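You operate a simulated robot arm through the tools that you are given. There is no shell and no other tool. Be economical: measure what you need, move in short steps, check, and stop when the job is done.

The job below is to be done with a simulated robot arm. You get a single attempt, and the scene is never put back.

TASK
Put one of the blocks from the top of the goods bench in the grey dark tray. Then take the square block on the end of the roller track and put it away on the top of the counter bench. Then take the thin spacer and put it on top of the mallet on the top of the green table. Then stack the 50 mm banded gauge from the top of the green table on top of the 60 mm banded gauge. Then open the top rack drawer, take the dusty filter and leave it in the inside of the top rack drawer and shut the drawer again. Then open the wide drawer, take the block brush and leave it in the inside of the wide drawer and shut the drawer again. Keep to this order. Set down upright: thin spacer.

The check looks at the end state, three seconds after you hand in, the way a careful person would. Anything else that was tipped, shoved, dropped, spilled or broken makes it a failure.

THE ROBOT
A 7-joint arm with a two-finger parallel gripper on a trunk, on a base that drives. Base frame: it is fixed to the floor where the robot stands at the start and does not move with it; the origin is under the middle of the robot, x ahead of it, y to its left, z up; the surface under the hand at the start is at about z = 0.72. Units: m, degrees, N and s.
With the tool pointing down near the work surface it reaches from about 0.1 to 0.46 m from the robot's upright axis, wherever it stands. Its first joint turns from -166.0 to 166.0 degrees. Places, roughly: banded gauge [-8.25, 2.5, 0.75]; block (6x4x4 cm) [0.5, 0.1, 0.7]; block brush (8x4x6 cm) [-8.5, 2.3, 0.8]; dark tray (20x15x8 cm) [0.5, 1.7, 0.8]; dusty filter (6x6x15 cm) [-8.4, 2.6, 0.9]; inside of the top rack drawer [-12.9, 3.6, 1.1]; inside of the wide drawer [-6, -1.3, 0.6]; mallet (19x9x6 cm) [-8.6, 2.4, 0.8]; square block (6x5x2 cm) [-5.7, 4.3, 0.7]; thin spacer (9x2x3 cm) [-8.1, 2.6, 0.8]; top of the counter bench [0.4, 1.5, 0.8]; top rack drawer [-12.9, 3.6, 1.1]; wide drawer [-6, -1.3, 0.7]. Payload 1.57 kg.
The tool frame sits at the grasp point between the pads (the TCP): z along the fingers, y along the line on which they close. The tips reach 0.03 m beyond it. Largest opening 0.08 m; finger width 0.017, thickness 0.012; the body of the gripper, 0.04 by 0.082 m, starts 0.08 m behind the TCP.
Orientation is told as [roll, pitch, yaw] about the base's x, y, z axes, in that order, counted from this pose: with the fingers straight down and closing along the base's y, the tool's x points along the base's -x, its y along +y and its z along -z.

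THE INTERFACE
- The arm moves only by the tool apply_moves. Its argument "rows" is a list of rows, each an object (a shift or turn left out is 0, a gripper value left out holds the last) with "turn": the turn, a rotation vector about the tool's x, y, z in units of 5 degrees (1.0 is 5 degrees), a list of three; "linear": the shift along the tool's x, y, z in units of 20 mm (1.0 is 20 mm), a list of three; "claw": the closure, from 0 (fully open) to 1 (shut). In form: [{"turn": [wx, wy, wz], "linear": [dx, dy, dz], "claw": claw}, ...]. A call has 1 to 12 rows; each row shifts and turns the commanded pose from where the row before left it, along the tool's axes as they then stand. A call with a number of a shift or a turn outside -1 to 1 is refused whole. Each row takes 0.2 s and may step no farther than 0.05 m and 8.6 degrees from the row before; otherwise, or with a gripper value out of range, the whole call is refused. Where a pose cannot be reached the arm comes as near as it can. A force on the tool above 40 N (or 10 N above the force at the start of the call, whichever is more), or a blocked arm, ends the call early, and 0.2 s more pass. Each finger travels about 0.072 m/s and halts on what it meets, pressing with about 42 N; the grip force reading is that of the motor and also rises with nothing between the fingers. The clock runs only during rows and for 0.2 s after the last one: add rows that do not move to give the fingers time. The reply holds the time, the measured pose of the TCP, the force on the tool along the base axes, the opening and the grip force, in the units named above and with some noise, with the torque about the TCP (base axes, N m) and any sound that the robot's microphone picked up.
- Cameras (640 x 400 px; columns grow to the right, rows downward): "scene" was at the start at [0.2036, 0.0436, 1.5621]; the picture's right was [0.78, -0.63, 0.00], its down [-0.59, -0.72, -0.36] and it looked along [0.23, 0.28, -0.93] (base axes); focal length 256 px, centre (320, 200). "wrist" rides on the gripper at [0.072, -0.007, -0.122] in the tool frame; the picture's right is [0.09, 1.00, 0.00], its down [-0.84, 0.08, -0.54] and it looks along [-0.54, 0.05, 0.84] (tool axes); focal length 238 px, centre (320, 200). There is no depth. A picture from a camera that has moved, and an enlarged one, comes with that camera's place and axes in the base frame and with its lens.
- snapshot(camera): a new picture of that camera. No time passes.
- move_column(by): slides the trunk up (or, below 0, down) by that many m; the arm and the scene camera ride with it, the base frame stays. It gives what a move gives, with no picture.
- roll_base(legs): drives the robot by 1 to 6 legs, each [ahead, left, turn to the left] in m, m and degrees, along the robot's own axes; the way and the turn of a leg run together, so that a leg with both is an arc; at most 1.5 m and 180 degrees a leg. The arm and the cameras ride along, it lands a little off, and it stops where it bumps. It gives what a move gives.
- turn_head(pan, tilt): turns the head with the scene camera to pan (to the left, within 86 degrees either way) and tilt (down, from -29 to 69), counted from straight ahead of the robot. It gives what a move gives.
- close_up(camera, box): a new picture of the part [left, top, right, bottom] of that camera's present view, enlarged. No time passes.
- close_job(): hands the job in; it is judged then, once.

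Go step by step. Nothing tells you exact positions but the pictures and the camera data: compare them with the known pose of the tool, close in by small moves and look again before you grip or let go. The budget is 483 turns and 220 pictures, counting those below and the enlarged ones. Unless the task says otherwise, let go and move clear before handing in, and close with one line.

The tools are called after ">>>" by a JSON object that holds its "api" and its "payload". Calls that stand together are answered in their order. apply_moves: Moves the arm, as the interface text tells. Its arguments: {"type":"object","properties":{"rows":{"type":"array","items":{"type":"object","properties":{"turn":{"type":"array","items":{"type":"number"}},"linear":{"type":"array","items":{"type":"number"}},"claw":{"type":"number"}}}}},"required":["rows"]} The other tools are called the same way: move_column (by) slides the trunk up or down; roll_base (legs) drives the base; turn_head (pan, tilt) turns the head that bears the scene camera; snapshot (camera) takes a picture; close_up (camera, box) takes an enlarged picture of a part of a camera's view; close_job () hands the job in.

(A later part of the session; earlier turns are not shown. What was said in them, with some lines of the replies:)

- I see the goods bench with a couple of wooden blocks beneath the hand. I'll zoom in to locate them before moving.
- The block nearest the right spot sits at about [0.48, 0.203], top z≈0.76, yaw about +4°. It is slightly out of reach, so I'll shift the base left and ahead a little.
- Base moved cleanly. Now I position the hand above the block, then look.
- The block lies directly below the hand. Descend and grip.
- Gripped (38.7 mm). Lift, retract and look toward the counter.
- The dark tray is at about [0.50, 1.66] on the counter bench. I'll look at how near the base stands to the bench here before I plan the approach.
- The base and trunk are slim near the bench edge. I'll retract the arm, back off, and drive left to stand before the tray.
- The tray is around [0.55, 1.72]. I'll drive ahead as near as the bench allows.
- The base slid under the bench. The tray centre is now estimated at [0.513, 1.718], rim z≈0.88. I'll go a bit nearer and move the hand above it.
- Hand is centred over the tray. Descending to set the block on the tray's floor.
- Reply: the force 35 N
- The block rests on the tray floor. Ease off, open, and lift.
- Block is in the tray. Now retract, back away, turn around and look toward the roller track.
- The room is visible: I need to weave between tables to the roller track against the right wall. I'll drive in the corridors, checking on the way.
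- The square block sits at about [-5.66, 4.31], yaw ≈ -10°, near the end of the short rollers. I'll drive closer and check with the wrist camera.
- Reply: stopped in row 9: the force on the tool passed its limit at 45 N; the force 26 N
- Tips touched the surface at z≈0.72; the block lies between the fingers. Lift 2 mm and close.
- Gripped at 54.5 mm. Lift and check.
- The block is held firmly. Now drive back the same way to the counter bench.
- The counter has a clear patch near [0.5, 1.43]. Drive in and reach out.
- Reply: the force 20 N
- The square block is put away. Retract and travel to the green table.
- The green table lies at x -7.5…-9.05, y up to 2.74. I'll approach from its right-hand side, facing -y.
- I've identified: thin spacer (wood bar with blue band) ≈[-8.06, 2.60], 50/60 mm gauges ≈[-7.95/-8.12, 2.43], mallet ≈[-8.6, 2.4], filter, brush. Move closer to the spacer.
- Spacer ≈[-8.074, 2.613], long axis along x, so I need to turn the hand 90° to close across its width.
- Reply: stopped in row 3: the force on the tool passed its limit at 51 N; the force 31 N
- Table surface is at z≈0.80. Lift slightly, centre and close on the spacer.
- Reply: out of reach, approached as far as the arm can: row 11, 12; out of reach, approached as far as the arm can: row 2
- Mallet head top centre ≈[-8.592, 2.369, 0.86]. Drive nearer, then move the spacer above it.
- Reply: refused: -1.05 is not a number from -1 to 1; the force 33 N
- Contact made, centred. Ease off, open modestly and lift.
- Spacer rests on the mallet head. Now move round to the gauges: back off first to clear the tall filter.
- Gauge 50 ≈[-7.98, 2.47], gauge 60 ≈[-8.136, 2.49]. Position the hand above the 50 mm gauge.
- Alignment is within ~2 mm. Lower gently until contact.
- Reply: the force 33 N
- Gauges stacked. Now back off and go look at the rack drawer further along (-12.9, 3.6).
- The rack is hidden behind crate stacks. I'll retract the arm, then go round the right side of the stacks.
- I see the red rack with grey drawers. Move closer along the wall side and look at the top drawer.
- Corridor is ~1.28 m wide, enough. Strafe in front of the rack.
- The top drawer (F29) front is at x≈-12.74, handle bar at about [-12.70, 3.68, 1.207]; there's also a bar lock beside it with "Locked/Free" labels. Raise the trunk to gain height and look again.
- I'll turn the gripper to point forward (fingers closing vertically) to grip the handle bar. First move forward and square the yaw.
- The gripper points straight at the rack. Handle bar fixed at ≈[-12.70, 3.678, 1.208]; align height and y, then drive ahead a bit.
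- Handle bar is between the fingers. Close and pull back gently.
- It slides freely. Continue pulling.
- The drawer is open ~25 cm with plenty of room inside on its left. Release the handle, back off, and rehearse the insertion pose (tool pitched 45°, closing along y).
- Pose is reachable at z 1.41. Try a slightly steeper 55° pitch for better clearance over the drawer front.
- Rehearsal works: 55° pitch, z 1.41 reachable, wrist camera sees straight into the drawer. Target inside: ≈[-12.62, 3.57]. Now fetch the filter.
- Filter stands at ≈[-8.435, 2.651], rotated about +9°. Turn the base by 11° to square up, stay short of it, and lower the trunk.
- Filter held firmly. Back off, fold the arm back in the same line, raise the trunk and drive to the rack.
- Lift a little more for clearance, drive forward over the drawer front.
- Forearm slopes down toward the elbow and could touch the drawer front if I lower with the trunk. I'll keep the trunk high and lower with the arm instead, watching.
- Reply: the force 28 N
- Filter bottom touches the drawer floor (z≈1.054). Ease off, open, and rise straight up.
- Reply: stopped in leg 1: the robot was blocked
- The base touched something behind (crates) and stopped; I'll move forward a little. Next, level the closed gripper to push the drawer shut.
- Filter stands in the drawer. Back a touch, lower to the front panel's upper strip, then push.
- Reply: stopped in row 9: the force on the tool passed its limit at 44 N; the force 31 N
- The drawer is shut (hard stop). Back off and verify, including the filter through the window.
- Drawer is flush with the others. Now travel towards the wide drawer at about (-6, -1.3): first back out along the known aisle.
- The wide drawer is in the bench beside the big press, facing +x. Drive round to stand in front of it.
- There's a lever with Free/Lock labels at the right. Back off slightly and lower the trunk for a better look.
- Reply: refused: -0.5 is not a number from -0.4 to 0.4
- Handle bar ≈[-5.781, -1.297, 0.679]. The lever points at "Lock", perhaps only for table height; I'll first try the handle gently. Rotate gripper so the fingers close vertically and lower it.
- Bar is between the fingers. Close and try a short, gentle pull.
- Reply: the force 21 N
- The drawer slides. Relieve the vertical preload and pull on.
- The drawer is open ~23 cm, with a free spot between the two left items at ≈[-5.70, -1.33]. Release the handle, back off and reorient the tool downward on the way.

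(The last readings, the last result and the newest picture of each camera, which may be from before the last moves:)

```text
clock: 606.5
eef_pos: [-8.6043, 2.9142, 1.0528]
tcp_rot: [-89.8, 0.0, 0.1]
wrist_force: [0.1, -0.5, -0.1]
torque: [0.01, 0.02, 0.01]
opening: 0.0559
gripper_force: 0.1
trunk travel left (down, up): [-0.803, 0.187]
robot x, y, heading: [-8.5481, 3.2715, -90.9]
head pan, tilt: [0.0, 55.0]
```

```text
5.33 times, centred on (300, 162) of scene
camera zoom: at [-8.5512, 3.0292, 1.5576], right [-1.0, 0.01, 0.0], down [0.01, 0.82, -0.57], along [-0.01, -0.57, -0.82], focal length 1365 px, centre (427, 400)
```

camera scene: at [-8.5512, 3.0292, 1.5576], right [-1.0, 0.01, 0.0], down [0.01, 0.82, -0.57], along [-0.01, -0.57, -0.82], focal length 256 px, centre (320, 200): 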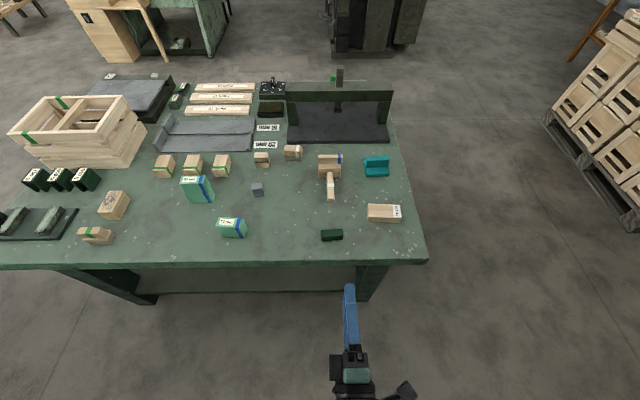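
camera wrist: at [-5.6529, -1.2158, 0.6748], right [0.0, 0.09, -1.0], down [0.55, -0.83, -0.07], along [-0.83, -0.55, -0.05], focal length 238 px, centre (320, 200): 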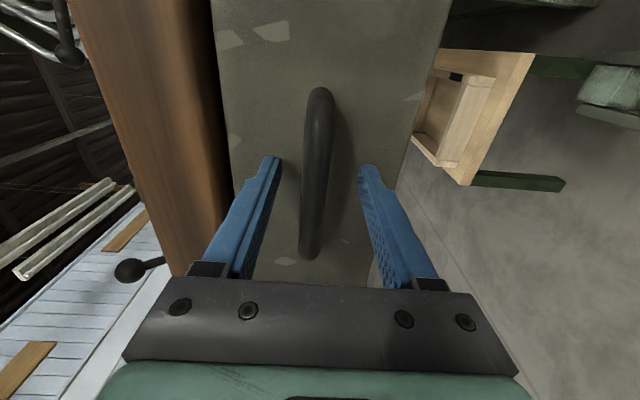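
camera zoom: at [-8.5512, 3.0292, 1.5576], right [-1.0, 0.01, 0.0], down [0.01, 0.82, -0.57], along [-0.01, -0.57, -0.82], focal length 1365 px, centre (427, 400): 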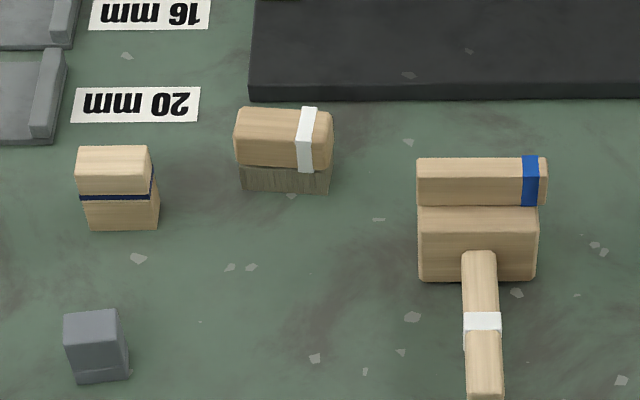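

Brush stands at ≈[-8.457, 2.30], long axis ~along x (yaw ≈ -4.6°). Turn the tool back down (this gives closing along y).

>>> {"api": "move_column", "payload": {"by": -0.06}}

>>> {"api": "apply_moves", "payload": {"rows": [{"turn": [-1, 0, 0], "claw": 0}, {"turn": [-1, 0, 0]}, {"turn": [-1, 0, 0]}, {"turn": [-1, 0, 0]}, {"turn": [-1, 0, 0]}, {"turn": [-1, 0, 0]}, {"turn": [-1, 0, 0]}, {"turn": [-1, 0, 0]}, {"turn": [-1, 0, 0]}]}}

>>> {"api": "apply_moves", "payload": {"rows": [{"turn": [-1, 0, 0]}, {"turn": [-1, 0, 0]}, {"turn": [-1, 0, 0]}, {"turn": [-1, 0, 0]}, {"turn": [-1, 0, 0]}, {"turn": [-1, 0, 0]}, {"turn": [-1, 0, 0]}, {"turn": [-1, 0, 0]}, {"turn": [-1, 0, 0]}]}}

```text
clock: 607.5
eef_pos: [-8.6055, 2.9152, 0.994]
tcp_rot: [-89.8, -0.1, 0.1]
wrist_force: [0.4, 0.7, -0.1]
torque: [-0.04, 0.02, 0.02]
opening: 0.056
gripper_force: 0.0
trunk travel left (down, up): [-0.743, 0.247]
robot x, y, heading: [-8.5452, 3.2733, -90.7]
head pan, tilt: [0.0, 55.0]
```

```text
clock: 609.5
eef_pos: [-8.604, 2.9155, 0.9931]
tcp_rot: [-44.6, 0.0, 0.2]
wrist_force: [0.1, 0.0, 0.0]
torque: [0.0, 0.0, 0.03]
opening: 0.0799
gripper_force: 0.2
trunk travel left (down, up): [-0.743, 0.247]
robot x, y, heading: [-8.5464, 3.27, -90.9]
head pan, tilt: [0.0, 55.0]
```

```text
clock: 611.5
eef_pos: [-8.6055, 2.915, 0.9918]
tcp_rot: [0.3, -0.2, 0.1]
wrist_force: [0.0, 0.0, 0.7]
torque: [0.0, 0.02, 0.0]
opening: 0.0802
gripper_force: 0.0
trunk travel left (down, up): [-0.743, 0.247]
robot x, y, heading: [-8.5468, 3.2676, -90.8]
head pan, tilt: [0.0, 55.0]
```

>>> {"api": "roll_base", "payload": {"legs": [[0.27, 0.148, 0.8], [0.27, 0, 0]]}}

>>> {"api": "snapshot", "payload": {"camera": "wrist"}}

```text
clock: 615.1
eef_pos: [-8.451, 2.3703, 0.9918]
tcp_rot: [0.2, -0.1, 0.9]
wrist_force: [-0.2, 1.0, -0.1]
torque: [0.0, 0.0, 0.02]
opening: 0.0799
gripper_force: 0.0
trunk travel left (down, up): [-0.743, 0.247]
robot x, y, heading: [-8.3935, 2.7248, -89.8]
head pan, tilt: [0.0, 55.0]
```

```text
100 pictures are left
camera wrist: at [-8.5203, 2.3597, 1.1134], right [-0.11, 0.99, 0.0], down [0.83, 0.09, 0.54], along [0.54, 0.06, -0.84], focal length 238 px, centre (320, 200)
```

wrist: 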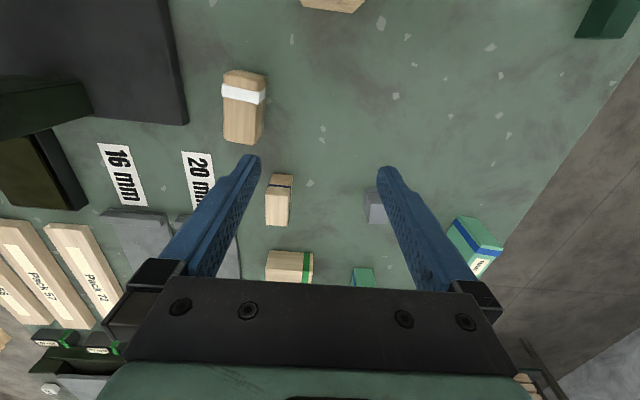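

>>> {"api": "apply_moves", "payload": {"rows": [{"linear": [0, -1, 0.5]}, {"linear": [0, -1, 0.5]}, {"linear": [0, -1, 0.5]}, {"linear": [0, -1, 0.5]}, {"linear": [0, -0.1, 0.5], "turn": [0, 0, 0.6]}, {"turn": [0, 0, 0.6], "linear": [0, 0, 0.5]}]}}

>>> {"api": "snapshot", "payload": {"camera": "wrist"}}

```text
clock: 616.5
eef_pos: [-8.4477, 2.2875, 0.9304]
tcp_rot: [0.1, -0.1, -5.0]
wrist_force: [0.0, 0.2, 0.7]
torque: [0.06, 0.0, -0.02]
opening: 0.08
gripper_force: 0.0
trunk travel left (down, up): [-0.743, 0.247]
robot x, y, heading: [-8.3979, 2.7243, -90.2]
head pan, tilt: [0.0, 55.0]
```

```text
99 pictures are left
camera wrist: at [-8.5189, 2.2853, 1.0525], right [-0.01, 1.0, 0.0], down [0.84, 0.0, 0.54], along [0.54, 0.01, -0.84], focal length 238 px, centre (320, 200)
```

wrist: 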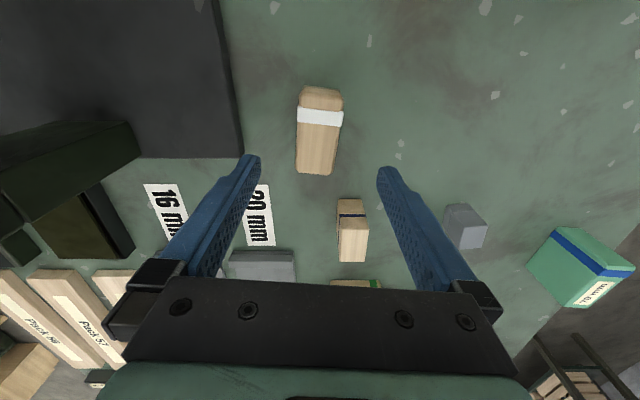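

>>> {"api": "apply_moves", "payload": {"rows": [{"linear": [0.4, 0, 1]}, {"linear": [0, 0, 1]}, {"linear": [0, 0, 1]}, {"linear": [0, 0, 1]}]}}

>>> {"api": "snapshot", "payload": {"camera": "wrist"}}

```text
clock: 617.5
eef_pos: [-8.4546, 2.2892, 0.8504]
tcp_rot: [0.2, -0.2, -5.1]
wrist_force: [-0.4, 0.1, -0.3]
torque: [0.0, 0.01, 0.01]
opening: 0.08
gripper_force: 0.1
trunk travel left (down, up): [-0.743, 0.247]
robot x, y, heading: [-8.3958, 2.7288, -89.9]
head pan, tilt: [0.0, 55.0]
```

```text
98 pictures are left
camera wrist: at [-8.5266, 2.2869, 0.9725], right [-0.01, 1.0, 0.0], down [0.84, 0.0, 0.54], along [0.54, 0.01, -0.84], focal length 238 px, centre (320, 200)
```

wrist: 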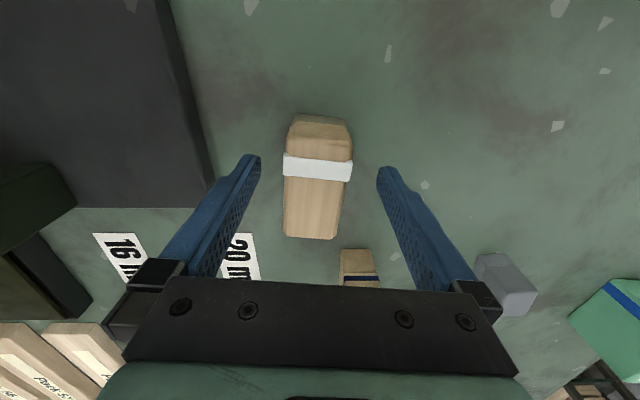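

>>> {"api": "apply_moves", "payload": {"rows": [{"linear": [0, 0, 0.1], "claw": 1}, {"claw": 1}, {"claw": 1}, {"claw": 1}]}}

>>> {"api": "apply_moves", "payload": {"rows": [{"linear": [0, 0, -1]}, {"linear": [0, 0, -1]}, {"linear": [0, 0, -1]}, {"linear": [0, 0, -1]}, {"linear": [0, 0, -1]}, {"linear": [0, 0, -1]}]}}

>>> {"api": "snapshot", "payload": {"camera": "wrist"}}

```text
clock: 618.5
eef_pos: [-8.4568, 2.2905, 0.8488]
tcp_rot: [0.3, -0.1, -5.0]
wrist_force: [0.0, -0.3, -0.3]
torque: [-0.01, 0.0, 0.0]
opening: 0.0352
gripper_force: 42.2
trunk travel left (down, up): [-0.743, 0.247]
robot x, y, heading: [-8.4001, 2.7265, -89.9]
head pan, tilt: [0.0, 55.0]
```

```text
clock: 619.9
eef_pos: [-8.4555, 2.2897, 0.9724]
tcp_rot: [0.1, -0.1, -5.0]
wrist_force: [-0.6, 0.2, -1.5]
torque: [-0.02, 0.04, -0.03]
opening: 0.0354
gripper_force: 41.9
trunk travel left (down, up): [-0.743, 0.247]
robot x, y, heading: [-8.396, 2.7294, -89.9]
head pan, tilt: [0.0, 55.0]
```

```text
97 pictures are left
camera wrist: at [-8.527, 2.2864, 1.0926], right [-0.01, 1.0, 0.0], down [0.84, 0.0, 0.54], along [0.54, 0.01, -0.84], focal length 238 px, centre (320, 200)
```

wrist: 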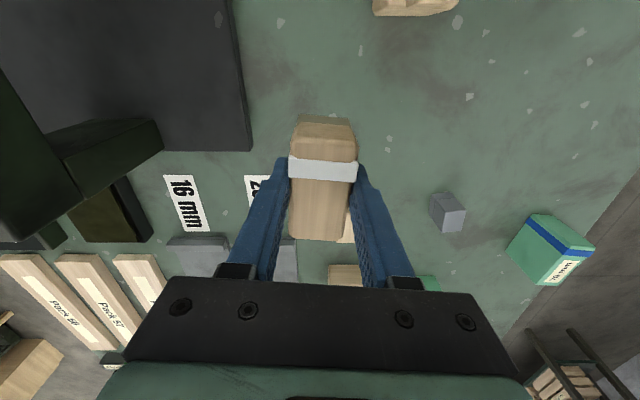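

Brush is held. Back off and drive to the wide drawer.

>>> {"api": "roll_base", "payload": {"legs": [[-0.3, 0, 0], [-0.25, 0, 0], [0, 0.97, 0], [0, 0.97, 0]]}}

>>> {"api": "roll_base", "payload": {"legs": [[1.1, 0.7, 0], [1.1, 0.7, 0]]}}

```text
clock: 632.8
eef_pos: [-6.5078, 2.8625, 0.972]
tcp_rot: [0.2, -0.1, -4.4]
wrist_force: [0.0, -0.3, -0.9]
torque: [0.02, 0.01, 0.01]
opening: 0.0355
gripper_force: 41.5
trunk travel left (down, up): [-0.743, 0.247]
robot x, y, heading: [-6.4514, 3.3008, -89.4]
head pan, tilt: [0.0, 55.0]
```

```text
clock: 645.5
eef_pos: [-5.0581, 0.6755, 0.9712]
tcp_rot: [0.3, 0.0, -3.8]
wrist_force: [-0.5, 0.0, -1.3]
torque: [0.05, 0.0, 0.01]
opening: 0.0353
gripper_force: 41.9
trunk travel left (down, up): [-0.743, 0.247]
robot x, y, heading: [-5.0055, 1.1123, -88.9]
head pan, tilt: [0.0, 55.0]
```

>>> {"api": "roll_base", "payload": {"legs": [[1.2, -0.06, 0], [1.22, -0.06, -1.1], [0, 0, -90]]}}

>>> {"api": "turn_head", "payload": {"pan": 0, "tilt": 60}}

>>> {"api": "snapshot", "payload": {"camera": "scene"}}

```text
clock: 661.1
eef_pos: [-5.545, -1.2164, 0.9719]
tcp_rot: [0.3, -0.1, -95.5]
wrist_force: [0.3, 0.0, -1.5]
torque: [-0.07, 0.01, -0.03]
opening: 0.0353
gripper_force: 41.6
trunk travel left (down, up): [-0.743, 0.247]
robot x, y, heading: [-5.1029, -1.2789, 179.7]
head pan, tilt: [0.0, 55.0]
```

```text
clock: 661.7
eef_pos: [-5.5449, -1.2155, 0.9706]
tcp_rot: [0.3, -0.1, -95.4]
wrist_force: [-0.7, 0.0, -0.5]
torque: [-0.02, -0.01, 0.0]
opening: 0.0352
gripper_force: 41.9
trunk travel left (down, up): [-0.743, 0.247]
robot x, y, heading: [-5.109, -1.2798, 179.5]
head pan, tilt: [0.0, 60.0]
```

```text
96 pictures are left
camera scene: at [-5.346, -1.2773, 1.4915], right [0.01, 1.0, 0.0], down [0.87, -0.01, -0.5], along [-0.5, 0.0, -0.87], focal length 256 px, centre (320, 200)
```

scene: 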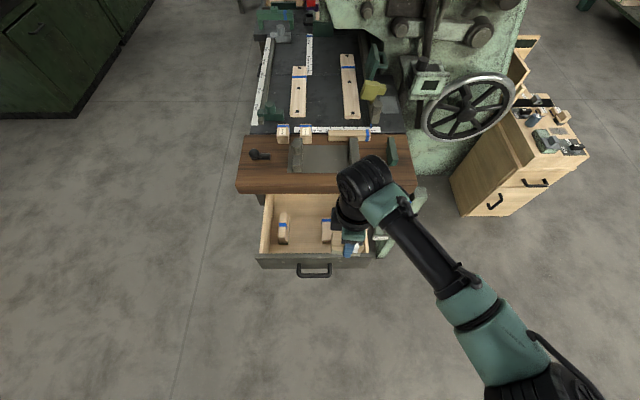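

>>> {"api": "close_up", "payload": {"camera": "scene", "box": [230, 160, 410, 285]}}

```text
3.20 times, centred on (320, 222) of scene
camera zoom: at [-5.346, -1.2773, 1.4915], right [0.01, 1.0, 0.0], down [0.87, -0.01, -0.5], along [-0.5, 0.0, -0.87], focal length 819 px, centre (320, 128)
```

zoom: 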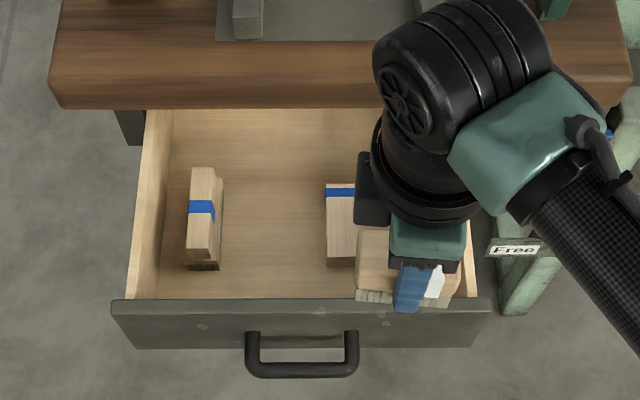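

Free gap in the drawer: y from -1.39 to -1.27, so centre ≈[-5.70, -1.33]; the brush can go in with its long axis along y as it is held. Straighten yaw, then move the base.

>>> {"api": "apply_moves", "payload": {"rows": [{"turn": [0, 0, -0.55]}, {"turn": [0, 0, -0.55]}]}}

>>> {"api": "roll_base", "payload": {"legs": [[0.155, 0.115, 0]]}}

>>> {"api": "snapshot", "payload": {"camera": "wrist"}}

>>> {"api": "snapshot", "payload": {"camera": "scene"}}

```text
clock: 662.3
eef_pos: [-5.5436, -1.2164, 0.9707]
tcp_rot: [0.3, -0.1, -89.9]
wrist_force: [0.9, 0.2, -1.1]
torque: [-0.01, -0.01, -0.01]
opening: 0.0354
gripper_force: 42.3
trunk travel left (down, up): [-0.743, 0.247]
robot x, y, heading: [-5.111, -1.2799, 179.8]
head pan, tilt: [0.0, 60.0]
```

```text
clock: 663.9
eef_pos: [-5.6995, -1.3295, 0.9703]
tcp_rot: [0.1, -0.1, -89.8]
wrist_force: [-0.1, 0.0, -1.3]
torque: [0.02, -0.02, 0.03]
opening: 0.0354
gripper_force: 42.3
trunk travel left (down, up): [-0.743, 0.247]
robot x, y, heading: [-5.2608, -1.3914, 179.9]
head pan, tilt: [0.0, 60.0]
```

```text
94 pictures are left
camera wrist: at [-5.7058, -1.2609, 1.0923], right [1.0, 0.1, 0.0], down [0.08, -0.84, 0.54], along [0.06, -0.54, -0.84], focal length 238 px, centre (320, 200)
```

wrist: 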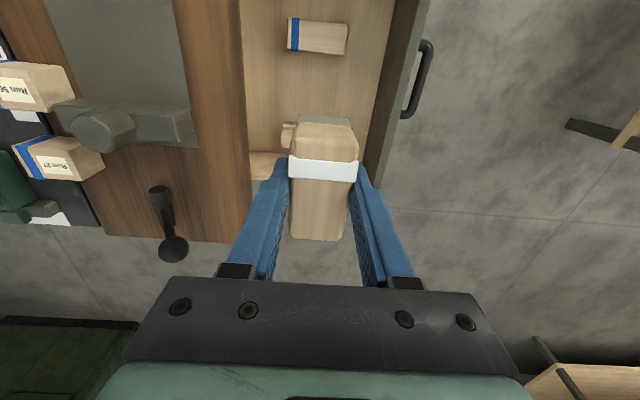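

```text
93 pictures are left
camera scene: at [-5.5005, -1.3922, 1.4914], right [0.0, 1.0, 0.0], down [0.87, 0.0, -0.5], along [-0.5, 0.0, -0.87], focal length 256 px, centre (320, 200)
```

scene: 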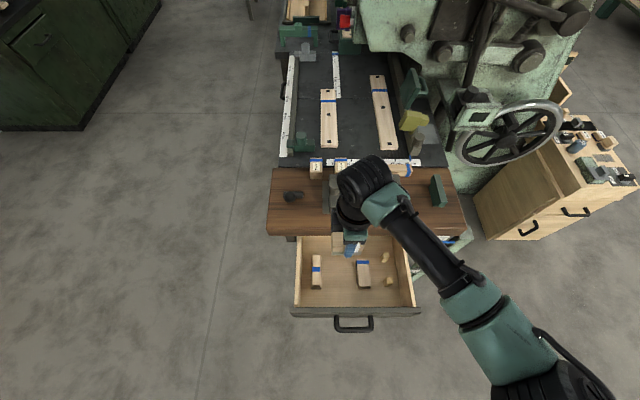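

Alignment good. Lower with the arm.

>>> {"api": "apply_moves", "payload": {"rows": [{"linear": [0, 0, 1]}, {"linear": [0, 0, 1]}, {"linear": [0, 0, 1]}, {"linear": [0, 0, 1]}, {"linear": [0, 0, 1]}, {"linear": [0, 0, 1]}, {"linear": [0, 0, 1]}, {"linear": [0, 0, 1]}, {"linear": [0, 0, 1]}]}}

>>> {"api": "snapshot", "payload": {"camera": "wrist"}}

>>> {"api": "close_up", "payload": {"camera": "scene", "box": [250, 150, 490, 340]}}

```text
clock: 665.9
eef_pos: [-5.6974, -1.3311, 0.7903]
tcp_rot: [0.2, -0.1, -89.6]
wrist_force: [0.0, 0.7, -1.3]
torque: [0.02, -0.04, -0.02]
opening: 0.0353
gripper_force: 41.5
trunk travel left (down, up): [-0.743, 0.247]
robot x, y, heading: [-5.2604, -1.3908, 180.0]
head pan, tilt: [0.0, 60.0]
```

```text
92 pictures are left
camera wrist: at [-5.704, -1.2608, 0.9119], right [1.0, 0.1, 0.0], down [0.08, -0.84, 0.54], along [0.06, -0.54, -0.84], focal length 238 px, centre (320, 200)
```

wrist: 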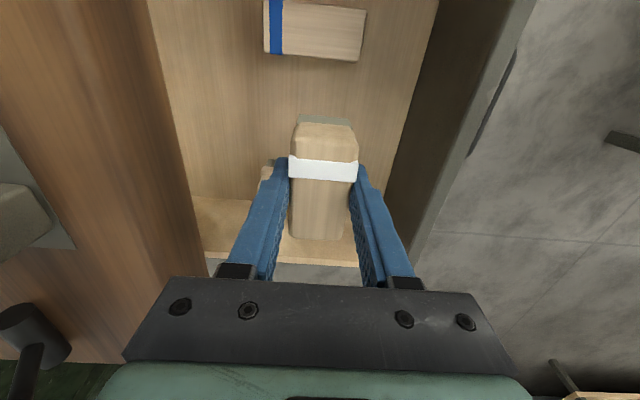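

```text
2.11 times, centred on (370, 245) of scene
camera zoom: at [-5.5004, -1.392, 1.4915], right [0.0, 1.0, 0.0], down [0.87, 0.0, -0.5], along [-0.5, 0.0, -0.87], focal length 539 px, centre (215, 105)
```

zoom: 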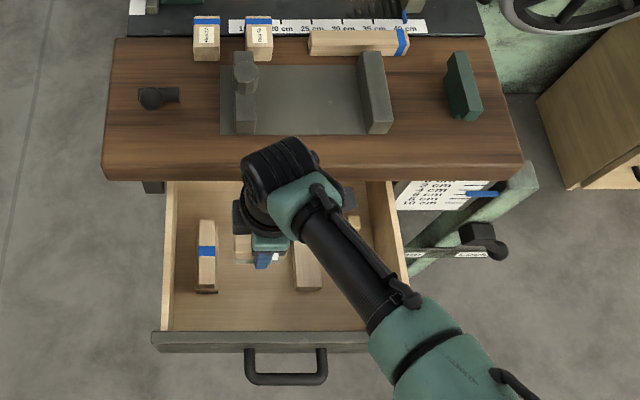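

>>> {"api": "apply_moves", "payload": {"rows": [{"linear": [0, 0, 1]}, {"linear": [0, 0, 1]}, {"linear": [0, 0, 1]}, {"linear": [0, 0, 0.5]}, {"linear": [0, 0, 0.5]}, {"linear": [0, 0, 0.4]}]}}

>>> {"api": "snapshot", "payload": {"camera": "wrist"}}

```text
clock: 667.3
eef_pos: [-5.6984, -1.331, 0.7022]
tcp_rot: [0.2, -0.1, -89.7]
wrist_force: [0.0, -0.3, -1.0]
torque: [0.01, 0.02, 0.0]
opening: 0.0354
gripper_force: 42.1
trunk travel left (down, up): [-0.743, 0.247]
robot x, y, heading: [-5.2633, -1.3924, 179.8]
head pan, tilt: [0.0, 60.0]
```

```text
90 pictures are left
camera wrist: at [-5.7036, -1.2616, 0.8238], right [1.0, 0.1, 0.0], down [0.08, -0.83, 0.54], along [0.06, -0.54, -0.84], focal length 238 px, centre (320, 200)
```

wrist: 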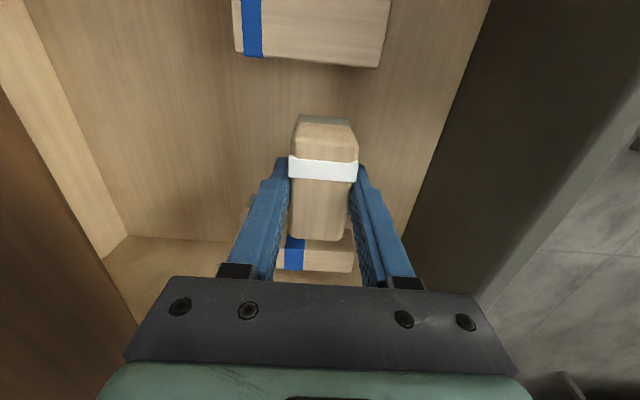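

>>> {"api": "apply_moves", "payload": {"rows": [{"linear": [0, 0, 0.3]}, {"linear": [0, 0, 0.3]}, {"linear": [0, 0, 0.3]}, {"linear": [0, 0, 0.2]}]}}

```text
clock: 668.3
eef_pos: [-5.6981, -1.3312, 0.6802]
tcp_rot: [0.2, -0.1, -89.6]
wrist_force: [0.9, -0.3, -1.4]
torque: [0.01, 0.01, -0.02]
opening: 0.0354
gripper_force: 41.4
trunk travel left (down, up): [-0.743, 0.247]
robot x, y, heading: [-5.2651, -1.3951, 179.9]
head pan, tilt: [0.0, 60.0]
```

>>> {"api": "apply_moves", "payload": {"rows": [{"linear": [0, 0, 0.2]}, {"linear": [0, 0, 0.2]}, {"linear": [0, 0, 0.2]}]}}

```text
clock: 669.1
eef_pos: [-5.6987, -1.332, 0.6778]
tcp_rot: [0.1, 0.0, -89.6]
wrist_force: [0.1, -0.5, -0.6]
torque: [0.03, -0.03, 0.01]
opening: 0.0353
gripper_force: 42.3
out of reach, approached as far as the arm can: row 2, 3
trunk travel left (down, up): [-0.743, 0.247]
robot x, y, heading: [-5.2623, -1.3955, 180.0]
head pan, tilt: [0.0, 60.0]
```

Arm limit reached; finish the descent with the trunk in small steps.

>>> {"api": "move_column", "payload": {"by": -0.008}}

>>> {"api": "move_column", "payload": {"by": -0.006}}

```text
clock: 669.7
eef_pos: [-5.6998, -1.3315, 0.6714]
tcp_rot: [0.0, -0.1, -89.7]
wrist_force: [-0.6, -2.2, 30.8]
torque: [0.03, -0.05, -0.04]
opening: 0.0358
gripper_force: 42.0
trunk travel left (down, up): [-0.735, 0.255]
robot x, y, heading: [-5.2619, -1.3926, 179.9]
head pan, tilt: [0.0, 60.0]
```

```text
clock: 670.2
eef_pos: [-5.6979, -1.3309, 0.6643]
tcp_rot: [0.1, -0.1, -89.6]
wrist_force: [-1.6, 1.0, 27.2]
torque: [0.01, 0.05, 0.02]
opening: 0.0352
gripper_force: 41.9
trunk travel left (down, up): [-0.729, 0.261]
robot x, y, heading: [-5.2598, -1.393, 179.6]
head pan, tilt: [0.0, 60.0]
```

>>> {"api": "move_column", "payload": {"by": 0.004}}

>>> {"api": "apply_moves", "payload": {"rows": [{"claw": 0.6}, {"claw": 0.3}, {"claw": 0.25}, {"claw": 0.25}]}}

>>> {"api": "snapshot", "payload": {"camera": "wrist"}}

```text
clock: 670.7
eef_pos: [-5.6961, -1.3311, 0.6656]
tcp_rot: [0.3, -0.1, -89.7]
wrist_force: [-0.3, -0.1, -1.2]
torque: [0.0, -0.01, 0.02]
opening: 0.0355
gripper_force: 41.8
trunk travel left (down, up): [-0.733, 0.257]
robot x, y, heading: [-5.2643, -1.3887, 179.9]
head pan, tilt: [0.0, 60.0]
```

```text
clock: 671.7
eef_pos: [-5.6992, -1.3313, 0.668]
tcp_rot: [0.3, 0.0, -89.7]
wrist_force: [-0.5, 0.4, -0.2]
torque: [0.01, 0.01, 0.04]
opening: 0.0601
gripper_force: 0.1
trunk travel left (down, up): [-0.733, 0.257]
robot x, y, heading: [-5.2614, -1.3952, 179.8]
head pan, tilt: [0.0, 60.0]
```

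```text
89 pictures are left
camera wrist: at [-5.7044, -1.2618, 0.7883], right [1.0, 0.1, 0.0], down [0.08, -0.84, 0.54], along [0.06, -0.54, -0.84], focal length 238 px, centre (320, 200)
```

wrist: 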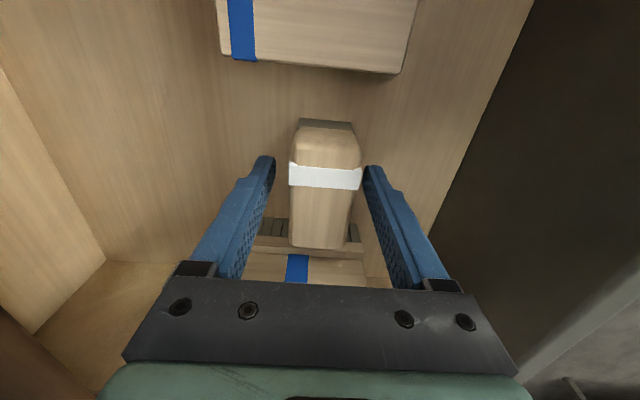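

Released and standing. Raise straight up.

>>> {"api": "move_column", "payload": {"by": 0.22}}

>>> {"api": "roll_base", "payload": {"legs": [[-0.22, 0, 0]]}}

>>> {"api": "snapshot", "payload": {"camera": "scene"}}

```text
clock: 674.1
eef_pos: [-5.6982, -1.3311, 0.8869]
tcp_rot: [0.2, -0.2, -89.7]
wrist_force: [0.2, 0.1, 0.2]
torque: [0.04, 0.04, 0.02]
opening: 0.0599
gripper_force: 0.1
trunk travel left (down, up): [-0.953, 0.037]
robot x, y, heading: [-5.2598, -1.391, 179.9]
head pan, tilt: [0.0, 60.0]
```

```text
clock: 675.8
eef_pos: [-5.4819, -1.3311, 0.886]
tcp_rot: [0.3, -0.1, -89.6]
wrist_force: [-1.1, 0.6, -0.1]
torque: [0.01, 0.02, 0.03]
opening: 0.0601
gripper_force: 0.0
trunk travel left (down, up): [-0.953, 0.037]
robot x, y, heading: [-5.0423, -1.3876, 180.1]
head pan, tilt: [0.0, 60.0]
```

```text
88 pictures are left
camera scene: at [-5.2834, -1.3923, 1.7014], right [0.0, 1.0, 0.0], down [0.87, 0.0, -0.5], along [-0.5, 0.0, -0.87], focal length 256 px, centre (320, 200)
```

scene: 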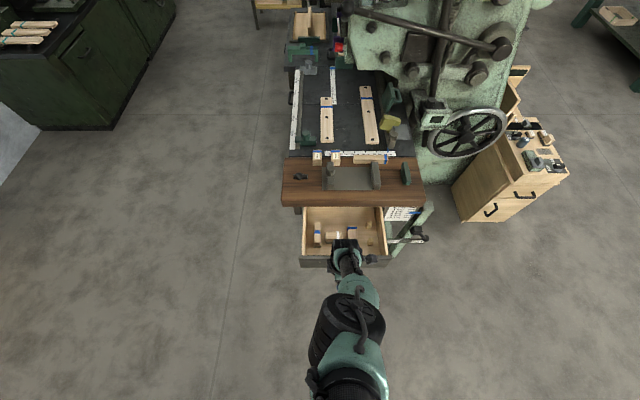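

Brush is in. Now rotate the gripper horizontal again to regrip the handle and push the drawer shut.

>>> {"api": "apply_moves", "payload": {"rows": [{"turn": [1, 0, 0]}, {"turn": [1, 0, 0]}, {"turn": [1, 0, 0]}, {"turn": [1, 0, 0]}, {"turn": [1, 0, 0]}, {"turn": [1, 0, 0]}, {"turn": [1, 0, 0]}, {"turn": [1, 0, 0]}, {"turn": [1, 0, 0]}]}}

>>> {"api": "apply_moves", "payload": {"rows": [{"turn": [1, 0, 0]}, {"turn": [1, 0, 0]}, {"turn": [1, 0, 0]}, {"turn": [1, 0, 0]}, {"turn": [1, 0, 0]}, {"turn": [1, 0, 0]}, {"turn": [1, 0, 0]}, {"turn": [1, 0, 0]}, {"turn": [1, 0, 0]}]}}

>>> {"api": "apply_moves", "payload": {"rows": [{"linear": [1, 0, -1], "claw": 0.35}, {"linear": [1, 0, -1]}, {"linear": [0, 0, -0.5]}]}}

>>> {"api": "move_column", "payload": {"by": -0.215}}

>>> {"api": "snapshot", "payload": {"camera": "wrist"}}

>>> {"api": "snapshot", "payload": {"camera": "scene"}}

```text
clock: 677.8
eef_pos: [-5.4811, -1.3329, 0.8873]
tcp_rot: [-45.0, -0.2, -89.8]
wrist_force: [-0.4, 0.3, 0.6]
torque: [0.02, -0.01, -0.03]
opening: 0.0602
gripper_force: 0.1
trunk travel left (down, up): [-0.953, 0.037]
robot x, y, heading: [-5.0415, -1.3915, 180.1]
head pan, tilt: [0.0, 60.0]
```

```text
clock: 679.8
eef_pos: [-5.5163, -1.3392, 1.0059]
tcp_rot: [-86.2, 0.0, -89.7]
wrist_force: [-0.2, -0.3, 0.1]
torque: [-0.04, -0.01, 0.01]
opening: 0.0597
gripper_force: 0.1
out of reach, approached as far as the arm can: row 3, 4, 5, 6, 7, 8, 9
trunk travel left (down, up): [-0.953, 0.037]
robot x, y, heading: [-5.0437, -1.3921, 180.0]
head pan, tilt: [0.0, 60.0]
```

```text
clock: 680.5
eef_pos: [-5.4669, -1.2981, 1.0079]
tcp_rot: [-86.9, -0.3, -89.6]
wrist_force: [-1.3, 0.9, 1.3]
torque: [0.01, -0.04, -0.01]
opening: 0.0523
gripper_force: 0.1
trunk travel left (down, up): [-0.953, 0.037]
robot x, y, heading: [-5.0443, -1.3945, 179.6]
head pan, tilt: [0.0, 60.0]
```

```text
clock: 682.8
eef_pos: [-5.4673, -1.2989, 0.7918]
tcp_rot: [-86.9, -0.2, -89.6]
wrist_force: [-0.4, -0.2, 0.4]
torque: [-0.02, 0.01, 0.02]
opening: 0.052
gripper_force: 0.1
trunk travel left (down, up): [-0.738, 0.252]
robot x, y, heading: [-5.0395, -1.3899, 180.1]
head pan, tilt: [0.0, 60.0]
```

```text
87 pictures are left
camera wrist: at [-5.3453, -1.2281, 0.805], right [0.05, 0.09, -0.99], down [0.55, -0.83, -0.04], along [-0.83, -0.55, -0.09], focal length 238 px, centre (320, 200)
```

wrist: 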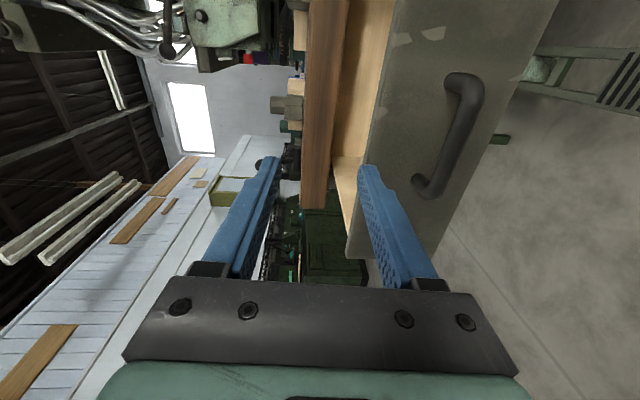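

```text
86 pictures are left
camera scene: at [-5.2827, -1.3923, 1.4865], right [0.0, 1.0, 0.0], down [0.87, 0.0, -0.5], along [-0.5, 0.0, -0.87], focal length 256 px, centre (320, 200)
```

scene: 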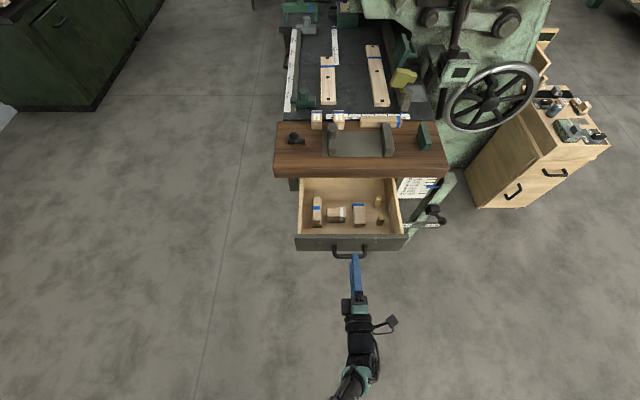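

>>> {"api": "apply_moves", "payload": {"rows": [{"turn": [0.6, 0, 0]}, {"linear": [0, 0, 0]}]}}

>>> {"api": "move_column", "payload": {"by": -0.12}}

>>> {"api": "snapshot", "payload": {"camera": "wrist"}}

```text
clock: 683.4
eef_pos: [-5.4768, -1.3033, 0.8018]
tcp_rot: [-89.8, -0.3, -89.0]
wrist_force: [0.2, 0.0, 0.5]
torque: [-0.03, -0.01, 0.02]
opening: 0.0524
gripper_force: 0.1
out of reach, approached as far as the arm can: row 1
trunk travel left (down, up): [-0.738, 0.252]
robot x, y, heading: [-5.045, -1.3934, 179.8]
head pan, tilt: [0.0, 60.0]
```

```text
clock: 684.9
eef_pos: [-5.4744, -1.3013, 0.6811]
tcp_rot: [-89.8, -0.2, -89.1]
wrist_force: [0.3, 0.2, 0.2]
torque: [0.03, -0.03, 0.02]
opening: 0.0519
gripper_force: 0.1
trunk travel left (down, up): [-0.618, 0.372]
robot x, y, heading: [-5.0449, -1.3895, 179.9]
head pan, tilt: [0.0, 60.0]
```

```text
85 pictures are left
camera wrist: at [-5.3533, -1.2301, 0.6879], right [0.0, 0.09, -1.0], down [0.56, -0.83, -0.07], along [-0.83, -0.55, -0.05], focal length 238 px, centre (320, 200)
```

wrist: 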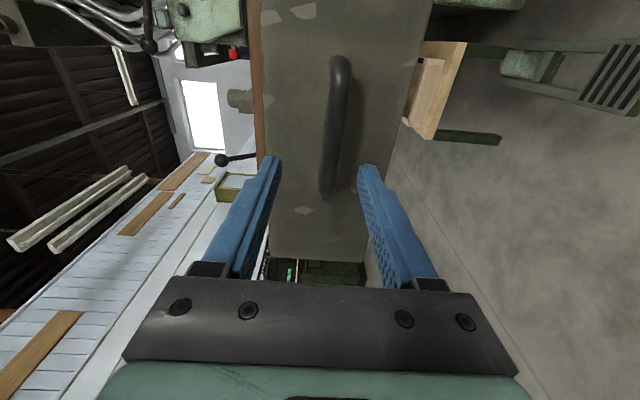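

>>> {"api": "move_column", "payload": {"by": -0.011}}

>>> {"api": "roll_base", "payload": {"legs": [[0.07, -0.012, 0]]}}

>>> {"api": "snapshot", "payload": {"camera": "wrist"}}

```text
clock: 685.5
eef_pos: [-5.4748, -1.3019, 0.6702]
tcp_rot: [-89.7, -0.2, -89.0]
wrist_force: [0.5, -0.3, -0.1]
torque: [-0.01, 0.01, 0.01]
opening: 0.0521
gripper_force: 0.0
trunk travel left (down, up): [-0.607, 0.383]
robot x, y, heading: [-5.045, -1.3927, 179.8]
head pan, tilt: [0.0, 60.0]
```

```text
clock: 686.5
eef_pos: [-5.5462, -1.2895, 0.6701]
tcp_rot: [-89.8, -0.1, -89.1]
wrist_force: [0.0, -0.6, 0.4]
torque: [-0.04, 0.03, 0.03]
opening: 0.052
gripper_force: 0.1
trunk travel left (down, up): [-0.607, 0.383]
robot x, y, heading: [-5.1153, -1.3799, 179.7]
head pan, tilt: [0.0, 60.0]
```

```text
84 pictures are left
camera wrist: at [-5.4236, -1.2179, 0.6767], right [0.0, 0.09, -1.0], down [0.56, -0.83, -0.07], along [-0.83, -0.55, -0.05], focal length 238 px, centre (320, 200)
```

wrist: 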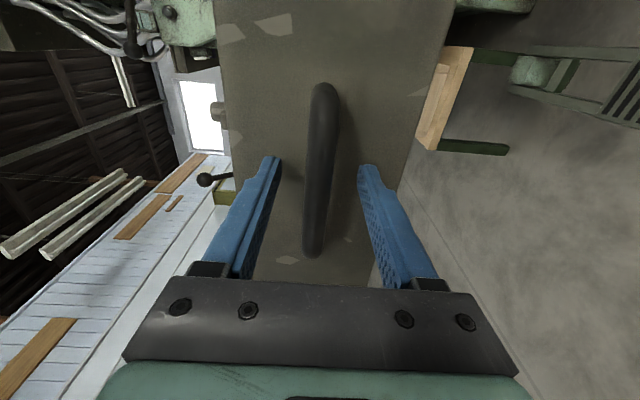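

Handle between fingers again. Grip it, then push with the base gently.

>>> {"api": "apply_moves", "payload": {"rows": [{"claw": 1}, {"claw": 1}, {"claw": 1}, {"claw": 1}]}}

>>> {"api": "roll_base", "payload": {"legs": [[0.2, 0, 0]]}}

```text
clock: 687.5
eef_pos: [-5.5448, -1.2896, 0.6708]
tcp_rot: [-90.0, -0.1, -89.0]
wrist_force: [-1.0, -0.1, 9.7]
torque: [0.08, 0.05, 0.41]
opening: 0.0158
gripper_force: 32.4
trunk travel left (down, up): [-0.607, 0.383]
robot x, y, heading: [-5.1136, -1.3797, 179.8]
head pan, tilt: [0.0, 60.0]
```

```text
clock: 689.1
eef_pos: [-5.743, -1.2895, 0.6713]
tcp_rot: [-90.2, -0.2, -89.0]
wrist_force: [1.4, -6.6, 16.0]
torque: [0.07, -0.01, -0.39]
opening: 0.0158
gripper_force: 31.1
trunk travel left (down, up): [-0.607, 0.383]
robot x, y, heading: [-5.3104, -1.3793, 179.7]
head pan, tilt: [0.0, 60.0]
```

>>> {"api": "apply_moves", "payload": {"rows": [{"linear": [0, 0, 0.4]}, {"linear": [0, 0, 0.4]}, {"linear": [0, 0, 0.4]}, {"linear": [0, 0, 0.4]}, {"linear": [0, 0, 0.3]}, {"linear": [0, 0, 0.3]}]}}

```text
clock: 690.5
eef_pos: [-5.7806, -1.2903, 0.6703]
tcp_rot: [-90.2, -0.2, -89.1]
wrist_force: [26.4, 2.1, 11.4]
torque: [0.23, -0.01, -0.02]
opening: 0.0153
gripper_force: 31.4
out of reach, approached as far as the arm can: row 2
trunk travel left (down, up): [-0.607, 0.383]
robot x, y, heading: [-5.308, -1.3832, 179.8]
head pan, tilt: [0.0, 60.0]
```

Shut against the stop. Ease, release, and back away.

>>> {"api": "apply_moves", "payload": {"rows": [{"linear": [0, 0, -0.1]}, {"claw": 0.4}, {"claw": 0.3}, {"claw": 0.3}, {"claw": 0.3}]}}

>>> {"api": "roll_base", "payload": {"legs": [[-0.25, 0, 0]]}}

>>> {"api": "turn_head", "payload": {"pan": 0, "tilt": 45}}

>>> {"api": "snapshot", "payload": {"camera": "scene"}}

>>> {"api": "snapshot", "payload": {"camera": "wrist"}}

```text
clock: 691.7
eef_pos: [-5.7814, -1.2898, 0.6711]
tcp_rot: [-90.0, -0.2, -89.0]
wrist_force: [-0.6, 0.2, 0.3]
torque: [0.0, -0.01, 0.02]
opening: 0.0558
gripper_force: 0.1
trunk travel left (down, up): [-0.607, 0.383]
robot x, y, heading: [-5.3095, -1.3799, 179.7]
head pan, tilt: [0.0, 60.0]
```

```text
clock: 693.5
eef_pos: [-5.5342, -1.2918, 0.6697]
tcp_rot: [-90.0, -0.2, -88.9]
wrist_force: [-0.4, -0.3, -0.2]
torque: [0.06, -0.02, 0.01]
opening: 0.0558
gripper_force: 0.3
trunk travel left (down, up): [-0.607, 0.383]
robot x, y, heading: [-5.0641, -1.3789, -180.0]
head pan, tilt: [0.0, 60.0]
```

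```text
clock: 694.3
eef_pos: [-5.5355, -1.2914, 0.6696]
tcp_rot: [-90.0, -0.1, -88.9]
wrist_force: [-0.1, -0.2, -0.3]
torque: [0.04, 0.0, 0.0]
opening: 0.056
gripper_force: 0.0
trunk travel left (down, up): [-0.607, 0.383]
robot x, y, heading: [-5.0658, -1.3788, -180.0]
head pan, tilt: [0.0, 45.0]
```

```text
83 pictures are left
camera scene: at [-5.3184, -1.3804, 1.3749], right [0.0, 1.0, 0.0], down [0.71, 0.0, -0.71], along [-0.71, 0.0, -0.71], focal length 256 px, centre (320, 200)
```

scene: 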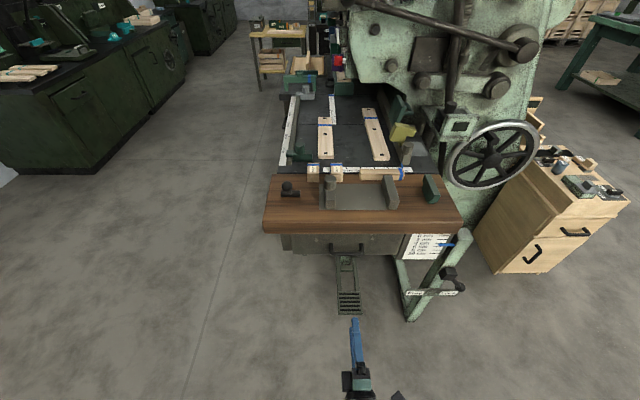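

```text
82 pictures are left
camera wrist: at [-5.4127, -1.2202, 0.677], right [0.0, 0.09, -1.0], down [0.56, -0.83, -0.07], along [-0.83, -0.56, -0.05], focal length 238 px, centre (320, 200)
```

wrist: 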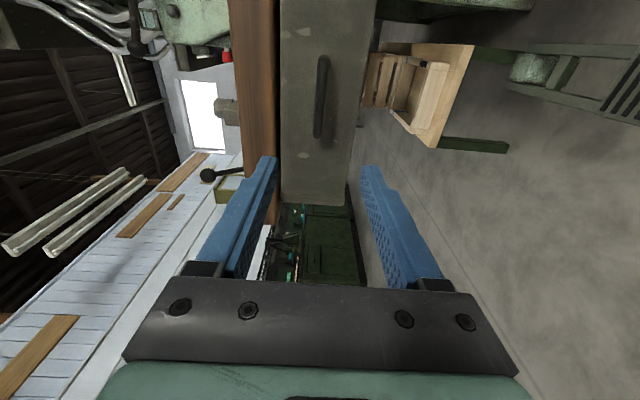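

The wide drawer is shut, the hand is empty and clear, and all six steps have been done in order, so I am handing in.

>>> {"api": "close_job", "payload": {}}

```text
The job is handed in.
```

All six steps were done in the order you gave, the thin spacer was set down upright, and both drawers were pushed shut; the base bumped the crate stack behind it once at the rack, and the crates looked undisturbed afterwards.
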